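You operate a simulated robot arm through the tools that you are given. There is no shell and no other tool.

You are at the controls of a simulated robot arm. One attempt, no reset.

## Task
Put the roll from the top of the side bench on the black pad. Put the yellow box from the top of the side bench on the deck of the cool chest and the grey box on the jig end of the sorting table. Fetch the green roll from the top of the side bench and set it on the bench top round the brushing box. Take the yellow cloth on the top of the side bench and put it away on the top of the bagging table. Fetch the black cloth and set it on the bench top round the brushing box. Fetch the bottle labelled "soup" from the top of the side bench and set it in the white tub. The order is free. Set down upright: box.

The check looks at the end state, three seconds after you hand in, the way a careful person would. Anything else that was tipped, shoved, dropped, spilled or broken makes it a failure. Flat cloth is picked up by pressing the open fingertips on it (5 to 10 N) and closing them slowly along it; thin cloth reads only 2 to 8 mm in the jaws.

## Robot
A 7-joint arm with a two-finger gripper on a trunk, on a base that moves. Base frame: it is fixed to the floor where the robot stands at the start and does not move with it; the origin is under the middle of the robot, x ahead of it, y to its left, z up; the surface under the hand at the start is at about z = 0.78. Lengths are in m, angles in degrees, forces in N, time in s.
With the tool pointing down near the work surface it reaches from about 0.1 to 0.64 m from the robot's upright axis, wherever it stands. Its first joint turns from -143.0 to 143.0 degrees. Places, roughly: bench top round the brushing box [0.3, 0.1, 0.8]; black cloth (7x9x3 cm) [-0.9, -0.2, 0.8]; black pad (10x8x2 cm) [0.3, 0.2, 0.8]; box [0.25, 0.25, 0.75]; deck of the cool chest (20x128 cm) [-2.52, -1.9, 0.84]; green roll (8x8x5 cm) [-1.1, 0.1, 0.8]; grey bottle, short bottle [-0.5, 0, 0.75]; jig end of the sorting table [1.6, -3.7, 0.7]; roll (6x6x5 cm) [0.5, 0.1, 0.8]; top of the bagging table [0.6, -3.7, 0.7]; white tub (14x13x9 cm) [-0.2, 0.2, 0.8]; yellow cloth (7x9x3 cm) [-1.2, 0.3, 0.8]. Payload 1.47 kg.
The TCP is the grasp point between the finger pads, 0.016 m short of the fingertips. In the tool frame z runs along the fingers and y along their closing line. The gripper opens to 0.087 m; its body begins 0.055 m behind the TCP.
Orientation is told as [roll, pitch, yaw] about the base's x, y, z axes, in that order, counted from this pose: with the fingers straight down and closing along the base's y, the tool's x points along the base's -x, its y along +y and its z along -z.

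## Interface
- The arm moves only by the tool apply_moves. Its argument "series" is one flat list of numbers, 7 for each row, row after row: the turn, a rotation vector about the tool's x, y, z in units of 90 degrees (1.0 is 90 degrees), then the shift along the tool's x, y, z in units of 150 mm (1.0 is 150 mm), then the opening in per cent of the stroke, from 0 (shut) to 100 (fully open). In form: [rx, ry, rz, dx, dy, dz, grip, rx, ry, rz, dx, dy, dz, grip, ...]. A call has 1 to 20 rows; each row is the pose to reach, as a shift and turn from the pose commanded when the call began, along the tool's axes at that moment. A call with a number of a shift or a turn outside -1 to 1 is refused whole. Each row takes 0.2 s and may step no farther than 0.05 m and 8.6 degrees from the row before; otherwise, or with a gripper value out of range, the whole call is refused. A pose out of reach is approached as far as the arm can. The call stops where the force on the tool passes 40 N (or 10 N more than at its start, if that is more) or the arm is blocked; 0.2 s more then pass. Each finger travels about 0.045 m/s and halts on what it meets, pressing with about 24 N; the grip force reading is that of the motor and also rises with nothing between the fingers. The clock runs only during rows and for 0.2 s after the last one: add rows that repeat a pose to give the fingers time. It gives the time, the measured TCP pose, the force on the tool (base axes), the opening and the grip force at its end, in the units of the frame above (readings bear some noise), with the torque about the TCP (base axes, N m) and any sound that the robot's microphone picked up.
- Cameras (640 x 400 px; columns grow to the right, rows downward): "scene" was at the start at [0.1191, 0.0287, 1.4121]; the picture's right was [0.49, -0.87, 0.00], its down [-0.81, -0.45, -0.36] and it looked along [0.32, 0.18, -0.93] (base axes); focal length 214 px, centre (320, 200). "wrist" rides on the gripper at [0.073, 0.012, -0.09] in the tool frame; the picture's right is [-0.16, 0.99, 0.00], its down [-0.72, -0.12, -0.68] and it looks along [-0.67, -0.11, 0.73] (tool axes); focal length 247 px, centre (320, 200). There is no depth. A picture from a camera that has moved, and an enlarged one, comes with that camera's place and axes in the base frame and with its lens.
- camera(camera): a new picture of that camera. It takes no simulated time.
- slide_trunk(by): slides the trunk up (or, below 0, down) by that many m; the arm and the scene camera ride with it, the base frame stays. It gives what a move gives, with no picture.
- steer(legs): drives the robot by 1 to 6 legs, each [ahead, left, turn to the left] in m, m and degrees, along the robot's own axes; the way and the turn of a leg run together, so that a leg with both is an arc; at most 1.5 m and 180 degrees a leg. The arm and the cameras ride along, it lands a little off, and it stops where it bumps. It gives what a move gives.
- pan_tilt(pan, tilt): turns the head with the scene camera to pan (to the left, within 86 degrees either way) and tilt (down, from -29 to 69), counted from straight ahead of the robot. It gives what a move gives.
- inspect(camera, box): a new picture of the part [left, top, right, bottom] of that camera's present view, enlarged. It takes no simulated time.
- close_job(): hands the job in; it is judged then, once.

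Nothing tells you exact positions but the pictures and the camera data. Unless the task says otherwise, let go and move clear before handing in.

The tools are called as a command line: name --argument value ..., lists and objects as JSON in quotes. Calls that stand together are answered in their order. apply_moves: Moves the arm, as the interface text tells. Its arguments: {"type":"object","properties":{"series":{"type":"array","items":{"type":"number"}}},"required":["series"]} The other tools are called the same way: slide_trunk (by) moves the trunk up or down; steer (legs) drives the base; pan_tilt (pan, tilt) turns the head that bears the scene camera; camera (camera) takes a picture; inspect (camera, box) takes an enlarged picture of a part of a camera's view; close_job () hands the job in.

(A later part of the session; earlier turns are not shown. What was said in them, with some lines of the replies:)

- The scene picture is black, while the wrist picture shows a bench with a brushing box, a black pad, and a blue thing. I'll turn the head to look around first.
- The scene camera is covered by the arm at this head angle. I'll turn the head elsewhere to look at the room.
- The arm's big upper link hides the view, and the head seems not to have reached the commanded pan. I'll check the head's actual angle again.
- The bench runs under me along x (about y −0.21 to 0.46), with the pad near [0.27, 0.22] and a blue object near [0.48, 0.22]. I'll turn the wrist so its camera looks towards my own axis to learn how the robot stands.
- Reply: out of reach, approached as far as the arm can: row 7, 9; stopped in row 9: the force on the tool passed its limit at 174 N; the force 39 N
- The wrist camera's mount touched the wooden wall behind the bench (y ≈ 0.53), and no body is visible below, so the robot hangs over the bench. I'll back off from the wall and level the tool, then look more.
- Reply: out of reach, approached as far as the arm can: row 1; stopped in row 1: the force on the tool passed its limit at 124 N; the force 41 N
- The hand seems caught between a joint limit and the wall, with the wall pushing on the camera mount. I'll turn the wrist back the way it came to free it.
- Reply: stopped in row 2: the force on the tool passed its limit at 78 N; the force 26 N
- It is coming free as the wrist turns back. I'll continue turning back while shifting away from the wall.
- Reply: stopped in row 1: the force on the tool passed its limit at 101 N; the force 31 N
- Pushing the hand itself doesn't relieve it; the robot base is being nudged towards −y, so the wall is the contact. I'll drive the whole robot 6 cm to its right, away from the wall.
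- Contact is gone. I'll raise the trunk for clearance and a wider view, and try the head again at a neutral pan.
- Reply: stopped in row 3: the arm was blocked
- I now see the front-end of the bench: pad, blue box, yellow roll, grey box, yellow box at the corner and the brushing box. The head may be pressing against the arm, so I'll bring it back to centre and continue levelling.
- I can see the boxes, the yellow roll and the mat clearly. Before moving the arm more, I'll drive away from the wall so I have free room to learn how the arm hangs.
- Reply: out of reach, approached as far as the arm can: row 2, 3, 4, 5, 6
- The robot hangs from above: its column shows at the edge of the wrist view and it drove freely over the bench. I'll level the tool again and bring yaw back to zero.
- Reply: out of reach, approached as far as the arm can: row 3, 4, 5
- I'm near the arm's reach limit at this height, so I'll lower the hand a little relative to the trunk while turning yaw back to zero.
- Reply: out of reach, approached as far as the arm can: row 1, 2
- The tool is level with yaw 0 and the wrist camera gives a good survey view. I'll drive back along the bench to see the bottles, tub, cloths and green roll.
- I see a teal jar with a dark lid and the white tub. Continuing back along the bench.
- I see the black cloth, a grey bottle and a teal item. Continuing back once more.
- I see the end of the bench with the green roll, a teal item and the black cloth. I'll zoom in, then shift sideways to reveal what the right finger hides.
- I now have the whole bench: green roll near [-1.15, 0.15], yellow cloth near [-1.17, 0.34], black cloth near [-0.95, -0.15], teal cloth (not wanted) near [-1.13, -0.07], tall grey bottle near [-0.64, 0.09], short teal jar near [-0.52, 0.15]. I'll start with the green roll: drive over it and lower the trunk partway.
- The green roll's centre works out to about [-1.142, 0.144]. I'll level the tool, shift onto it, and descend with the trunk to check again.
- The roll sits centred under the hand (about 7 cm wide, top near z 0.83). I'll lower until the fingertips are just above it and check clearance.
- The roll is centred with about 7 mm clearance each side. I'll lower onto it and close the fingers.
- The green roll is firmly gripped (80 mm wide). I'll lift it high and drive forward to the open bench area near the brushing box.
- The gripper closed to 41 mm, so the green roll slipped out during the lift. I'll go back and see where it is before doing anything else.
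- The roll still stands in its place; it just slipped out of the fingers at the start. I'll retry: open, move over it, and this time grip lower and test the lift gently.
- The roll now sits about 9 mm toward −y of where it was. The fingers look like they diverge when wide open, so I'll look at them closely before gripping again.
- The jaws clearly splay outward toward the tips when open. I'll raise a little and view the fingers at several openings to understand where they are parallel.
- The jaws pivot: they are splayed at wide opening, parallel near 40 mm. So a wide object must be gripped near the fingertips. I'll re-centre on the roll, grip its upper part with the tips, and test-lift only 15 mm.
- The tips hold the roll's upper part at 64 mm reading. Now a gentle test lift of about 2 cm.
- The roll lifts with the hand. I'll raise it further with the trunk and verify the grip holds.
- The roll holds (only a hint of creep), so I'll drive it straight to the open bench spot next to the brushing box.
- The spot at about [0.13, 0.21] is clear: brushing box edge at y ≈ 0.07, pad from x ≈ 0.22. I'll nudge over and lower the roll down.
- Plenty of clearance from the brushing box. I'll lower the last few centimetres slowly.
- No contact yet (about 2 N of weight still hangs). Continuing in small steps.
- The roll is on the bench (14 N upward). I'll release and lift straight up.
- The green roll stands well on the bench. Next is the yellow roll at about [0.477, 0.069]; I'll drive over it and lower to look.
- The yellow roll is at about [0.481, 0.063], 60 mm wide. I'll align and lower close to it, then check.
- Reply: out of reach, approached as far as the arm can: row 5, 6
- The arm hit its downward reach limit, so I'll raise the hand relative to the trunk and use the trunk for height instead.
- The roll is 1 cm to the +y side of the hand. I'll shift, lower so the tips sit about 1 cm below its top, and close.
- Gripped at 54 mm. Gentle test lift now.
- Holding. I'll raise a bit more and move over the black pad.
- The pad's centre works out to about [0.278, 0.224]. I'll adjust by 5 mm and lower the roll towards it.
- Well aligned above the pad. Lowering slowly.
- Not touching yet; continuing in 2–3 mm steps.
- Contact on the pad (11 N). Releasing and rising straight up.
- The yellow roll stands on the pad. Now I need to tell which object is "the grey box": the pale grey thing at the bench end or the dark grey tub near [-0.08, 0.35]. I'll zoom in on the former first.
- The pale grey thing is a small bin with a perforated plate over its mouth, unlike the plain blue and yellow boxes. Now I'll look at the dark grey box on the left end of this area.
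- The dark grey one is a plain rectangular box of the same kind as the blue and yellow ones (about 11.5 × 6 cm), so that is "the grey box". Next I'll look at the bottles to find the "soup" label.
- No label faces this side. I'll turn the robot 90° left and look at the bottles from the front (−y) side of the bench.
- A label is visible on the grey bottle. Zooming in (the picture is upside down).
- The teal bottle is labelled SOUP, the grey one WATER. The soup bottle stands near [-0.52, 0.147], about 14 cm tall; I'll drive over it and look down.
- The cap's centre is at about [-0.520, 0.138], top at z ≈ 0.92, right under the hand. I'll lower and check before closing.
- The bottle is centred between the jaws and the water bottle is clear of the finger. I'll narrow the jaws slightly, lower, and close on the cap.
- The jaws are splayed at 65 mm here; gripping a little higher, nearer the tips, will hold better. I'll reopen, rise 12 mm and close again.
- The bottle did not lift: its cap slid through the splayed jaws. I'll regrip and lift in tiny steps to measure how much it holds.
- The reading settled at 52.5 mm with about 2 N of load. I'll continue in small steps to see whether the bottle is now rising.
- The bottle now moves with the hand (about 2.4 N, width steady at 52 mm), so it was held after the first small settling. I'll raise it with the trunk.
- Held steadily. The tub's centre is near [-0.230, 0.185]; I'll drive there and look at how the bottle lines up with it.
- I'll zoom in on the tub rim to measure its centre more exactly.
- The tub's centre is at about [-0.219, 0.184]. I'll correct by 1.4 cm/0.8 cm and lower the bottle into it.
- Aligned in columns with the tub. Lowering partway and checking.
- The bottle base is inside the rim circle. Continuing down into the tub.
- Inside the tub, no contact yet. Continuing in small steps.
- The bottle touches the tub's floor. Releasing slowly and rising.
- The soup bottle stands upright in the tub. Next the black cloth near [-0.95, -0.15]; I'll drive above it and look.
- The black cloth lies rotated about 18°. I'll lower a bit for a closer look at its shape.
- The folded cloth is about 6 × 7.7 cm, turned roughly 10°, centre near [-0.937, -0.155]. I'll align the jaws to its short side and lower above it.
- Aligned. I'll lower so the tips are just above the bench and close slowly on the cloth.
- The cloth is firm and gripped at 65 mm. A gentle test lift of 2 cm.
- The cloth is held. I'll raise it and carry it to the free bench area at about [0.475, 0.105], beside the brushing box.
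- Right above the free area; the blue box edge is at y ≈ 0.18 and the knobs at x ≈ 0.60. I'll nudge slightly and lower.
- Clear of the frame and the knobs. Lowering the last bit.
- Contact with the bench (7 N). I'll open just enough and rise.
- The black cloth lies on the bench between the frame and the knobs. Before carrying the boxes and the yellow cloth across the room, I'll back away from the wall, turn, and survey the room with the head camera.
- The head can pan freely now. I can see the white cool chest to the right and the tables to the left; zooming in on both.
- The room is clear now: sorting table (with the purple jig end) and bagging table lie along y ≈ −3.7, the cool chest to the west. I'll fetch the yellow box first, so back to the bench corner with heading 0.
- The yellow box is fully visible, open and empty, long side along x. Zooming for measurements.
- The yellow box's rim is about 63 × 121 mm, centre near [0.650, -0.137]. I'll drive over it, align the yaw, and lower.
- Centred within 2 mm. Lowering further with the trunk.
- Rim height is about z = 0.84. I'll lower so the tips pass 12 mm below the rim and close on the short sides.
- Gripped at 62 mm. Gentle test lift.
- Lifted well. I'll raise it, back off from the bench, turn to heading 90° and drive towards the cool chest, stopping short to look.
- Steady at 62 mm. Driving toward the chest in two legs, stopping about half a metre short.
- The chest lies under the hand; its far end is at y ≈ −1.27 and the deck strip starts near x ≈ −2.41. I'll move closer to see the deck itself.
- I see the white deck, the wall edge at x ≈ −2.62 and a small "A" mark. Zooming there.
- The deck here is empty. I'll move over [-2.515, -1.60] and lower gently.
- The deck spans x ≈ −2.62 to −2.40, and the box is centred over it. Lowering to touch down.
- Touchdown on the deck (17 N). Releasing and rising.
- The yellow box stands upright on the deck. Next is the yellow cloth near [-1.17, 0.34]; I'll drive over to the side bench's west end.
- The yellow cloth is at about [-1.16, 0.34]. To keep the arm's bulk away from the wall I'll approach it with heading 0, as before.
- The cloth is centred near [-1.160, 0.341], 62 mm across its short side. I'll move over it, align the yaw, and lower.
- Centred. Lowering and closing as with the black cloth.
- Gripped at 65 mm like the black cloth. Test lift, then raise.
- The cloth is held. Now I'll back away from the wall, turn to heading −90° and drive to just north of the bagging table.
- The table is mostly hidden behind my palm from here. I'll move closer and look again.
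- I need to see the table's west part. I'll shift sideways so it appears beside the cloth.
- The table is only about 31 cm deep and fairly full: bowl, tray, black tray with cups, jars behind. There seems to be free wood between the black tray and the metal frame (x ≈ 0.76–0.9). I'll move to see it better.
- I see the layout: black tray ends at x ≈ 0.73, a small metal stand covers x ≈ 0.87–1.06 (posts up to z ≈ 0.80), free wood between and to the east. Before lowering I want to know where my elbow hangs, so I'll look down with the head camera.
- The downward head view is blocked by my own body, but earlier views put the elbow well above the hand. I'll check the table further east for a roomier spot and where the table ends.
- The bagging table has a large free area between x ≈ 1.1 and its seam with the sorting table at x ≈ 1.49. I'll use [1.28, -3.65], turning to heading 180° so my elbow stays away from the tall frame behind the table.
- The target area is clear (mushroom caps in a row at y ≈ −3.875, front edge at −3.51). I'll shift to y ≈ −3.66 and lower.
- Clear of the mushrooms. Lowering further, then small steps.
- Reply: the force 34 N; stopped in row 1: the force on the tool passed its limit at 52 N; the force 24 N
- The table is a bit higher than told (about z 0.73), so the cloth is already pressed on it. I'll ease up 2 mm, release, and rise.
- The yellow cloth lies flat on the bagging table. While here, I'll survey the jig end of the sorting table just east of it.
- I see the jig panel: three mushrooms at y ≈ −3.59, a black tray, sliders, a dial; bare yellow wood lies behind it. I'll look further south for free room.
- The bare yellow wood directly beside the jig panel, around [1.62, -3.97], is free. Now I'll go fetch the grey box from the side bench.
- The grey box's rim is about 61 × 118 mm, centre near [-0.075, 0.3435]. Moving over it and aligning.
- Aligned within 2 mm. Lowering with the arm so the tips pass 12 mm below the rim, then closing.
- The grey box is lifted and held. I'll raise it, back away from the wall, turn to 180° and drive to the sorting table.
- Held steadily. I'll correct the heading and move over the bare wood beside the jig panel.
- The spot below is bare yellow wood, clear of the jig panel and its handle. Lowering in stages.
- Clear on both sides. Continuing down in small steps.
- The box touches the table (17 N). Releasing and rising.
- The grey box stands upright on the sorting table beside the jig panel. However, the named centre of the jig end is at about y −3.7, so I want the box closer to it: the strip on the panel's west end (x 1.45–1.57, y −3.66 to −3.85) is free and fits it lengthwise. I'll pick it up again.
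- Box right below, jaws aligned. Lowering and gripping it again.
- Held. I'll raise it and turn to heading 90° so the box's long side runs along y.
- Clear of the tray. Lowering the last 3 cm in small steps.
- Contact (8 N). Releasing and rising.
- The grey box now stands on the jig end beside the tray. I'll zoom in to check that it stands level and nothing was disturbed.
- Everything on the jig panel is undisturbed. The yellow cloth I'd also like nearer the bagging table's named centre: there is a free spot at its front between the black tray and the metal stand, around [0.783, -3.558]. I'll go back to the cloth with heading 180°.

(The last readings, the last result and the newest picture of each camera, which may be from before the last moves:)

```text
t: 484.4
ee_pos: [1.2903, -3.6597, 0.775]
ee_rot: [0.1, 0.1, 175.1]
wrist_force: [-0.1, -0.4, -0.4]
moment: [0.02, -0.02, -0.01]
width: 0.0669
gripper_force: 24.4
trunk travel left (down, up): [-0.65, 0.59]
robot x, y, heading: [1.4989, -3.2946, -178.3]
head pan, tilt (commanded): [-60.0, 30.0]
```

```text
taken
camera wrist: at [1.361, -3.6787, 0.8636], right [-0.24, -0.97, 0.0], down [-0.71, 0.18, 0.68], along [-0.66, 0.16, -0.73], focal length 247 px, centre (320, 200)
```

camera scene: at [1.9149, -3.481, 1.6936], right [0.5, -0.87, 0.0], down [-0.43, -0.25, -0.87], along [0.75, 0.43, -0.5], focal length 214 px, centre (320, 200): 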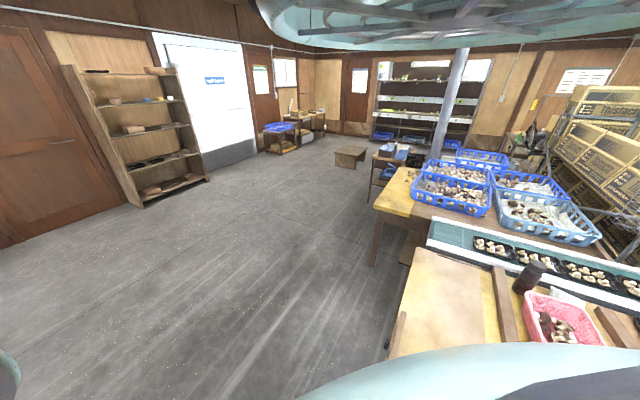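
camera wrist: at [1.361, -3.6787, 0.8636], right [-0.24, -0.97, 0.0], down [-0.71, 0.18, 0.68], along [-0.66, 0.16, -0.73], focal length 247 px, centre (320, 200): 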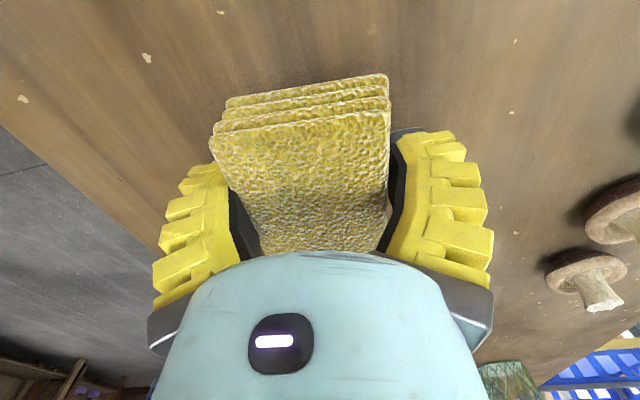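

Held at 67 mm. I'll raise it, step back north, turn to heading −90° and come to the spot between tray and stand.

slide_trunk --by 0.38

steer --legs '[[0, -0.28, 0], [0, 0, 88.4], [0.13, -1.08, 0]]'

apply_moves --series '[0, 0, -0.036, 0, 0, 0, 0, 0, 0, -0.072, 0, 0, 0, 0, 0, 0, -0.072, 0, 0, 0, 0]'

camera --camera "wrist"

```text
t: 488.1
ee_pos: [1.2897, -3.661, 1.1545]
ee_rot: [0.1, 0.1, 175.1]
wrist_force: [0.6, 0.5, -1.2]
moment: [0.02, 0.0, -0.02]
width: 0.0669
gripper_force: 24.1
trunk travel left (down, up): [-1.03, 0.21]
robot x, y, heading: [1.4999, -3.2878, -178.4]
head pan, tilt (commanded): [-60.0, 30.0]
```

```text
t: 499.0
ee_pos: [0.7843, -3.365, 1.1548]
ee_rot: [0.1, 0.2, -96.1]
wrist_force: [0.5, -0.6, -0.1]
moment: [0.0, -0.01, 0.03]
width: 0.0661
gripper_force: 24.1
trunk travel left (down, up): [-1.03, 0.21]
robot x, y, heading: [0.415, -3.1484, -89.6]
head pan, tilt (commanded): [-60.0, 30.0]
```

```text
t: 499.8
ee_pos: [0.7842, -3.3664, 1.154]
ee_rot: [0.0, 0.1, -89.6]
wrist_force: [-0.1, -0.2, -0.2]
moment: [0.0, 0.01, 0.03]
width: 0.0659
gripper_force: 24.6
trunk travel left (down, up): [-1.03, 0.21]
robot x, y, heading: [0.4178, -3.1489, -89.4]
head pan, tilt (commanded): [-60.0, 30.0]
```

```text
taken
camera wrist: at [0.7952, -3.2944, 1.2435], right [0.99, -0.15, 0.0], down [-0.11, -0.73, 0.68], along [-0.1, -0.67, -0.73], focal length 247 px, centre (320, 200)
```

wrist: 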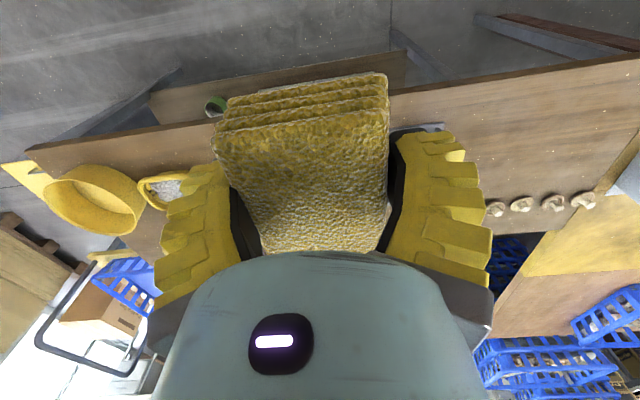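

I'll advance to y ≈ −3.56 and lower in stages, watching the tray and the stand on both sides.

steer --legs '[[0.194, 0.0, 0]]'

slide_trunk --by -0.2

camera --camera "wrist"

```text
t: 501.4
ee_pos: [0.7853, -3.5606, 1.1533]
ee_rot: [0.0, 0.1, -89.7]
wrist_force: [0.2, 0.1, -0.1]
moment: [-0.01, -0.01, 0.01]
width: 0.0661
gripper_force: 24.2
trunk travel left (down, up): [-1.03, 0.21]
robot x, y, heading: [0.4189, -3.3455, -89.6]
head pan, tilt (commanded): [-60.0, 30.0]
```

```text
t: 503.5
ee_pos: [0.7856, -3.5624, 0.9558]
ee_rot: [0.2, 0.2, -89.7]
wrist_force: [0.6, 0.1, -1.6]
moment: [-0.02, -0.01, -0.02]
width: 0.0663
gripper_force: 24.1
trunk travel left (down, up): [-0.83, 0.41]
robot x, y, heading: [0.4203, -3.342, -89.5]
head pan, tilt (commanded): [-60.0, 30.0]
```

```text
taken
camera wrist: at [0.7965, -3.4901, 1.0436], right [0.99, -0.15, 0.0], down [-0.11, -0.73, 0.68], along [-0.1, -0.67, -0.73], focal length 247 px, centre (320, 200)
```

wrist: 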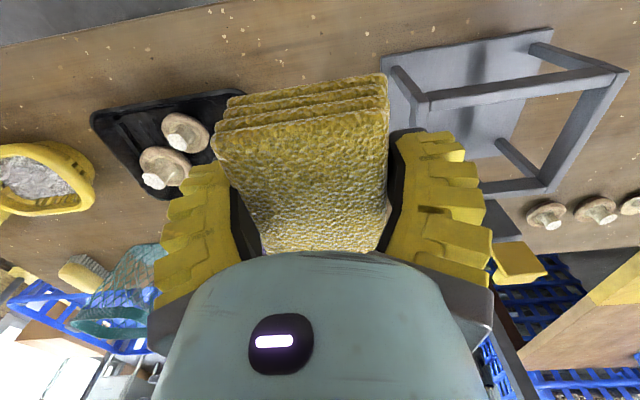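

Tray corner at x ≈ 0.70, stand plate from x ≈ 0.854; the cloth fits in front between them. I'll shift 5 mm and continue down.

apply_moves --series '[0, 0, 0, 0.04, -0.033, 0, 0, 0, 0, 0, 0.04, -0.033, 0, 0]'

slide_trunk --by -0.13

camera --camera "wrist"

```text
t: 504.1
ee_pos: [0.7789, -3.5547, 0.9542]
ee_rot: [0.1, 0.1, -89.7]
wrist_force: [-0.1, 0.0, 0.0]
moment: [-0.02, 0.0, 0.01]
width: 0.0659
gripper_force: 24.5
trunk travel left (down, up): [-0.83, 0.41]
robot x, y, heading: [0.4169, -3.3405, -89.8]
head pan, tilt (commanded): [-60.0, 30.0]
```

```text
t: 505.7
ee_pos: [0.7805, -3.5554, 0.8247]
ee_rot: [0.1, 0.1, -89.7]
wrist_force: [0.6, 0.5, -1.0]
moment: [-0.01, -0.02, 0.0]
width: 0.0661
gripper_force: 24.5
trunk travel left (down, up): [-0.7, 0.54]
robot x, y, heading: [0.42, -3.3449, -89.8]
head pan, tilt (commanded): [-60.0, 30.0]
```

```text
taken
camera wrist: at [0.7916, -3.4841, 0.9137], right [0.99, -0.15, 0.0], down [-0.11, -0.73, 0.68], along [-0.1, -0.67, -0.73], focal length 247 px, centre (320, 200)
```

wrist: 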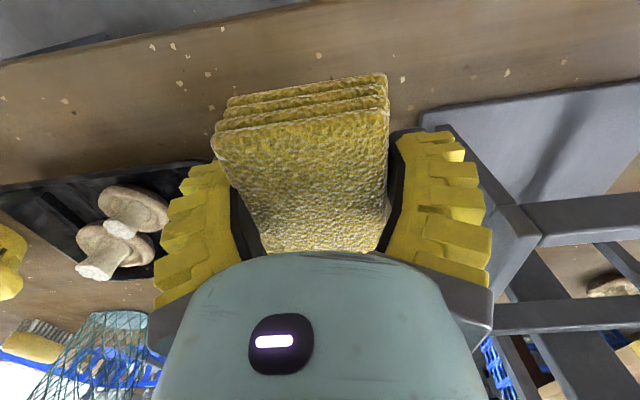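

Good margins: fingers end at x ≈ 0.84, the stand's post is at x ≈ 0.87. Lowering slowly with the arm.

apply_moves --series '[0, 0, 0, 0, 0, 0.08, 0, 0, 0, 0, 0, 0, 0.16, 0, 0, 0, 0, 0, 0, 0.24, 0, 0, 0, 0, 0, 0, 0.32, 0, 0, 0, 0, 0, 0, 0.38, 0, 0, 0, 0, 0, 0, 0.42, 0, 0, 0, 0, 0, 0, 0.42, 0]'

camera --camera "wrist"

```text
t: 507.3
ee_pos: [0.7799, -3.5554, 0.7617]
ee_rot: [0.1, 0.1, -89.8]
wrist_force: [0.2, 0.4, -1.0]
moment: [0.01, 0.03, -0.02]
width: 0.0661
gripper_force: 24.3
trunk travel left (down, up): [-0.7, 0.54]
robot x, y, heading: [0.4178, -3.3454, -89.6]
head pan, tilt (commanded): [-60.0, 30.0]
```

```text
taken
camera wrist: at [0.7919, -3.4839, 0.8506], right [0.99, -0.15, 0.0], down [-0.11, -0.73, 0.68], along [-0.1, -0.67, -0.73], focal length 247 px, centre (320, 200)
```

wrist: 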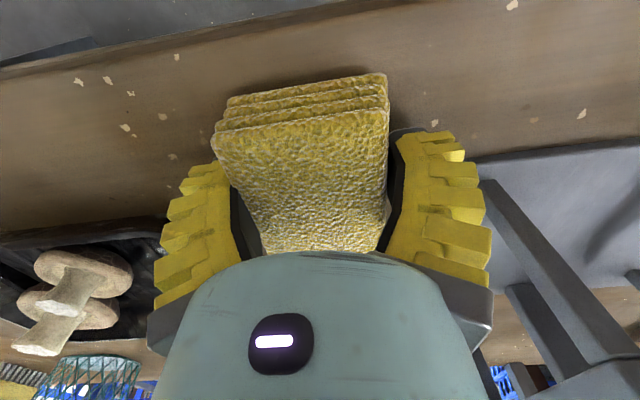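

apply_moves --series '[0, 0, 0, 0, 0, 0.015, 0, 0, 0, 0, 0, 0, 0.03, 0, 0, 0, 0, 0, 0, 0.03, 0]'

```text
t: 508.1
ee_pos: [0.7802, -3.5555, 0.7566]
ee_rot: [0.2, 0.1, -89.7]
wrist_force: [1.3, -0.1, 0.8]
moment: [-0.02, 0.02, -0.01]
width: 0.066
gripper_force: 23.7
trunk travel left (down, up): [-0.7, 0.54]
robot x, y, heading: [0.4208, -3.3465, -89.5]
head pan, tilt (commanded): [-60.0, 30.0]
```

apply_moves --series '[0, 0, 0, 0, 0, 0.01, 0, 0, 0, 0, 0, 0, 0.02, 0, 0, 0, 0, 0, 0, 0.02, 0]'

```text
t: 508.9
ee_pos: [0.78, -3.555, 0.7543]
ee_rot: [0.2, 0.1, -89.7]
wrist_force: [-4.9, 1.9, 15.2]
moment: [-0.11, -0.03, -0.01]
width: 0.0656
gripper_force: 24.4
trunk travel left (down, up): [-0.7, 0.54]
robot x, y, heading: [0.4219, -3.3449, -89.6]
head pan, tilt (commanded): [-60.0, 30.0]
```

Contact (15 N). Opening just enough, then rising straight up.

apply_moves --series '[0, 0, 0, 0, 0, -0.008, 77, 0, 0, 0, 0, 0, -0.008, 81, 0, 0, 0, 0, 0, -0.008, 82, 0, 0, 0, 0, 0, -0.008, 82, 0, 0, 0, 0, 0, -0.06, 82, 0, 0, 0, 0, 0, -0.15, 82, 0, 0, 0, 0, 0, -0.3, 82, 0, 0, 0, 0, 0, -0.5, 82]'

slide_trunk --by 0.3

camera --camera "wrist"

```text
t: 510.7
ee_pos: [0.7813, -3.5552, 0.8286]
ee_rot: [0.0, 0.1, -89.6]
wrist_force: [0.1, -0.7, 0.4]
moment: [-0.01, -0.01, 0.01]
width: 0.0745
gripper_force: 2.6
trunk travel left (down, up): [-0.7, 0.54]
robot x, y, heading: [0.4189, -3.3456, -89.5]
head pan, tilt (commanded): [-60.0, 30.0]
```

```text
t: 513.7
ee_pos: [0.7815, -3.5558, 1.1286]
ee_rot: [0.2, 0.0, -89.7]
wrist_force: [1.2, 0.0, 0.1]
moment: [-0.02, 0.01, -0.04]
width: 0.0745
gripper_force: 2.3
trunk travel left (down, up): [-1.0, 0.24]
robot x, y, heading: [0.422, -3.3431, -89.6]
head pan, tilt (commanded): [-60.0, 30.0]
```

```text
taken
camera wrist: at [0.792, -3.484, 1.2186], right [0.99, -0.15, 0.0], down [-0.11, -0.73, 0.68], along [-0.1, -0.67, -0.73], focal length 247 px, centre (320, 200)
```

wrist: 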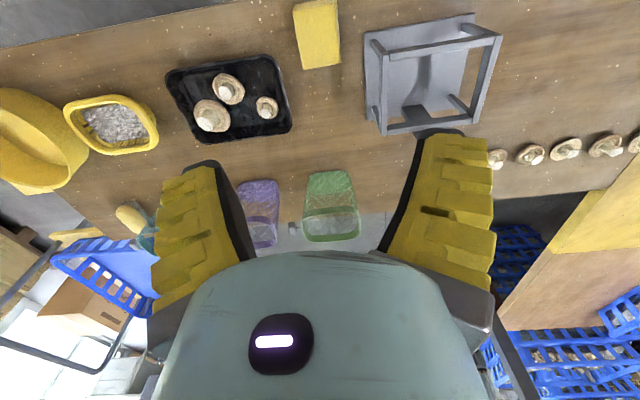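

The yellow cloth lies flat between the tray and the stand, with everything around it undisturbed. I'll back away and turn to check the side bench and the cool chest from a distance.

steer --legs '[[-1.0, 0, 0], [0, 0, -120]]'

pan_tilt --pan -60 --tilt 25

camera --camera "scene"

```text
t: 523.9
ee_pos: [0.0447, -2.5535, 1.1304]
ee_rot: [0.0, 0.1, 149.7]
wrist_force: [0.0, -0.4, 0.8]
moment: [0.0, 0.02, 0.02]
width: 0.0747
gripper_force: 1.5
trunk travel left (down, up): [-1.0, 0.24]
robot x, y, heading: [0.4107, -2.3455, 149.7]
head pan, tilt (commanded): [-60.0, 30.0]
```

```text
t: 524.6
ee_pos: [0.0448, -2.5529, 1.1284]
ee_rot: [0.0, 0.2, 149.7]
wrist_force: [0.4, -0.1, 0.4]
moment: [0.04, 0.0, 0.02]
width: 0.0745
gripper_force: 1.9
trunk travel left (down, up): [-1.0, 0.24]
robot x, y, heading: [0.4118, -2.3456, 150.1]
head pan, tilt (commanded): [-60.0, 25.0]
```

```text
taken
camera scene: at [0.3506, -2.2203, 1.6965], right [1.0, 0.0, 0.0], down [0.0, -0.42, -0.91], along [0.0, 0.91, -0.42], focal length 214 px, centre (320, 200)
```

scene: 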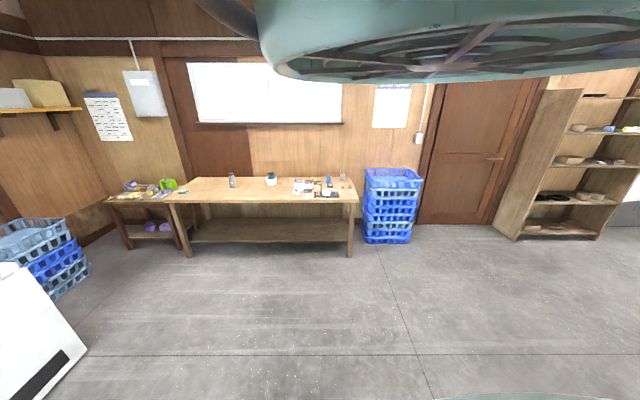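

inspect --camera "scene" --box '[160, 160, 370, 220]'

inspect --camera "scene" --box '[250, 165, 360, 205]'

```text
3.05 times, centred on (265, 190) of scene
camera zoom: at [0.3506, -2.2203, 1.6965], right [1.0, 0.0, 0.0], down [0.0, -0.42, -0.91], along [0.0, 0.91, -0.42], focal length 654 px, centre (488, 230)
```

zoom: 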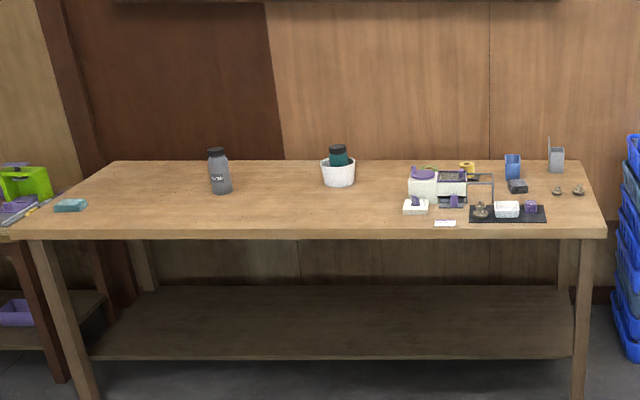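

```text
5.82 times, centred on (305, 185) of scene
camera zoom: at [0.3506, -2.2203, 1.6965], right [1.0, 0.0, 0.0], down [0.0, -0.42, -0.91], along [0.0, 0.91, -0.42], focal length 1248 px, centre (407, 287)
```

zoom: 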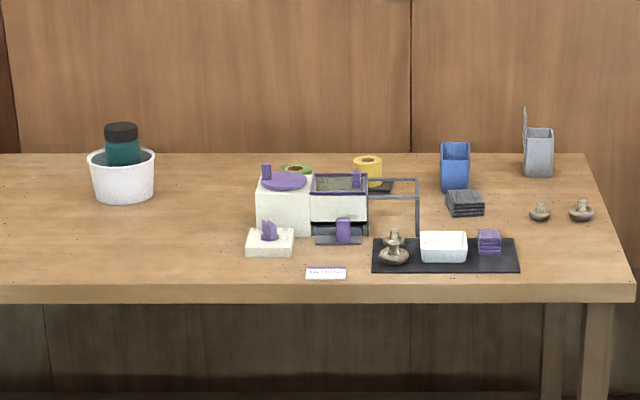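

The side bench looks right: soup bottle in the tub, yellow roll on the pad, green roll and black cloth by the brushing box, nothing tipped. A last look at the cool chest.

steer --legs '[[0, 0, 72]]'

camera --camera "scene"

inspect --camera "scene" --box '[220, 150, 460, 290]'

```text
t: 528.1
ee_pos: [0.4923, -2.7599, 1.1307]
ee_rot: [0.2, 0.1, -138.3]
wrist_force: [-0.1, -0.2, 0.7]
moment: [0.01, -0.01, 0.01]
width: 0.0746
gripper_force: 2.4
trunk travel left (down, up): [-1.0, 0.24]
robot x, y, heading: [0.4091, -2.3503, -138.5]
head pan, tilt (commanded): [-60.0, 25.0]
```

```text
taken
camera scene: at [0.271, -2.3654, 1.6965], right [0.31, 0.95, 0.0], down [0.4, -0.13, -0.91], along [-0.86, 0.28, -0.42], focal length 214 px, centre (320, 200)
```

scene: 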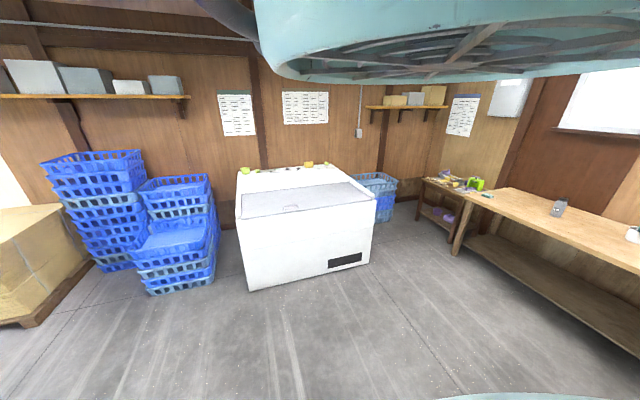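

```text
2.67 times, centred on (340, 220) of scene
camera zoom: at [0.271, -2.3654, 1.6965], right [0.31, 0.95, 0.0], down [0.4, -0.13, -0.91], along [-0.86, 0.28, -0.42], focal length 572 px, centre (267, 147)
```

zoom: 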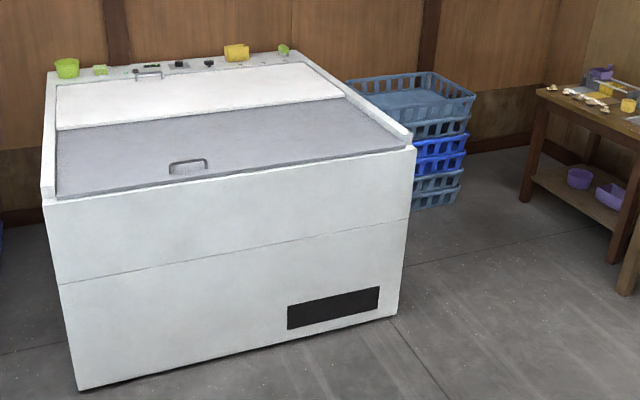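

The yellow box stands upright on the chest's deck and all other items are where they should be; the hand is empty and clear. I'm handing in the job.

close_job

```text
The job is handed in.
```

I've handed the job in with all seven items moved. I checked every one on camera before handing in; the verdict hasn't come back.

| Item | Where it is now |
|---|---|
| Yellow roll | Standing on the black pad |
| Yellow box | Upright on the deck of the cool chest |
| Grey box | Upright on the jig panel at the end of the sorting table |
| Green roll | On the bench top just behind the brushing box |
| Yellow cloth | Flat at the front of the bagging table, between the black tray and the metal stand |
| Black cloth | On the bench top beside the brushing box |
| Soup bottle | Upright in the white tub |

- **Choice of grey box:** There were two grey candidates on the bench. I took the plain dark grey one, which matches the yellow and blue boxes. The paler one at the bench end has a perforated plate over its mouth, so I left it.
- **Contacts and slips:** Early on, the hand pressed hard against the wall behind the bench (up to about 174 N) before I drove it clear. The green roll slipped from the fingers once while still on the bench. It stayed upright and I gripped it again.
- **Second placements:** I set the grey box and the yellow cloth down twice each, moving them closer to the points you gave for those tables.

Nothing looked tipped, shoved or spilled in the final views of the side bench, the cool chest and both tables.
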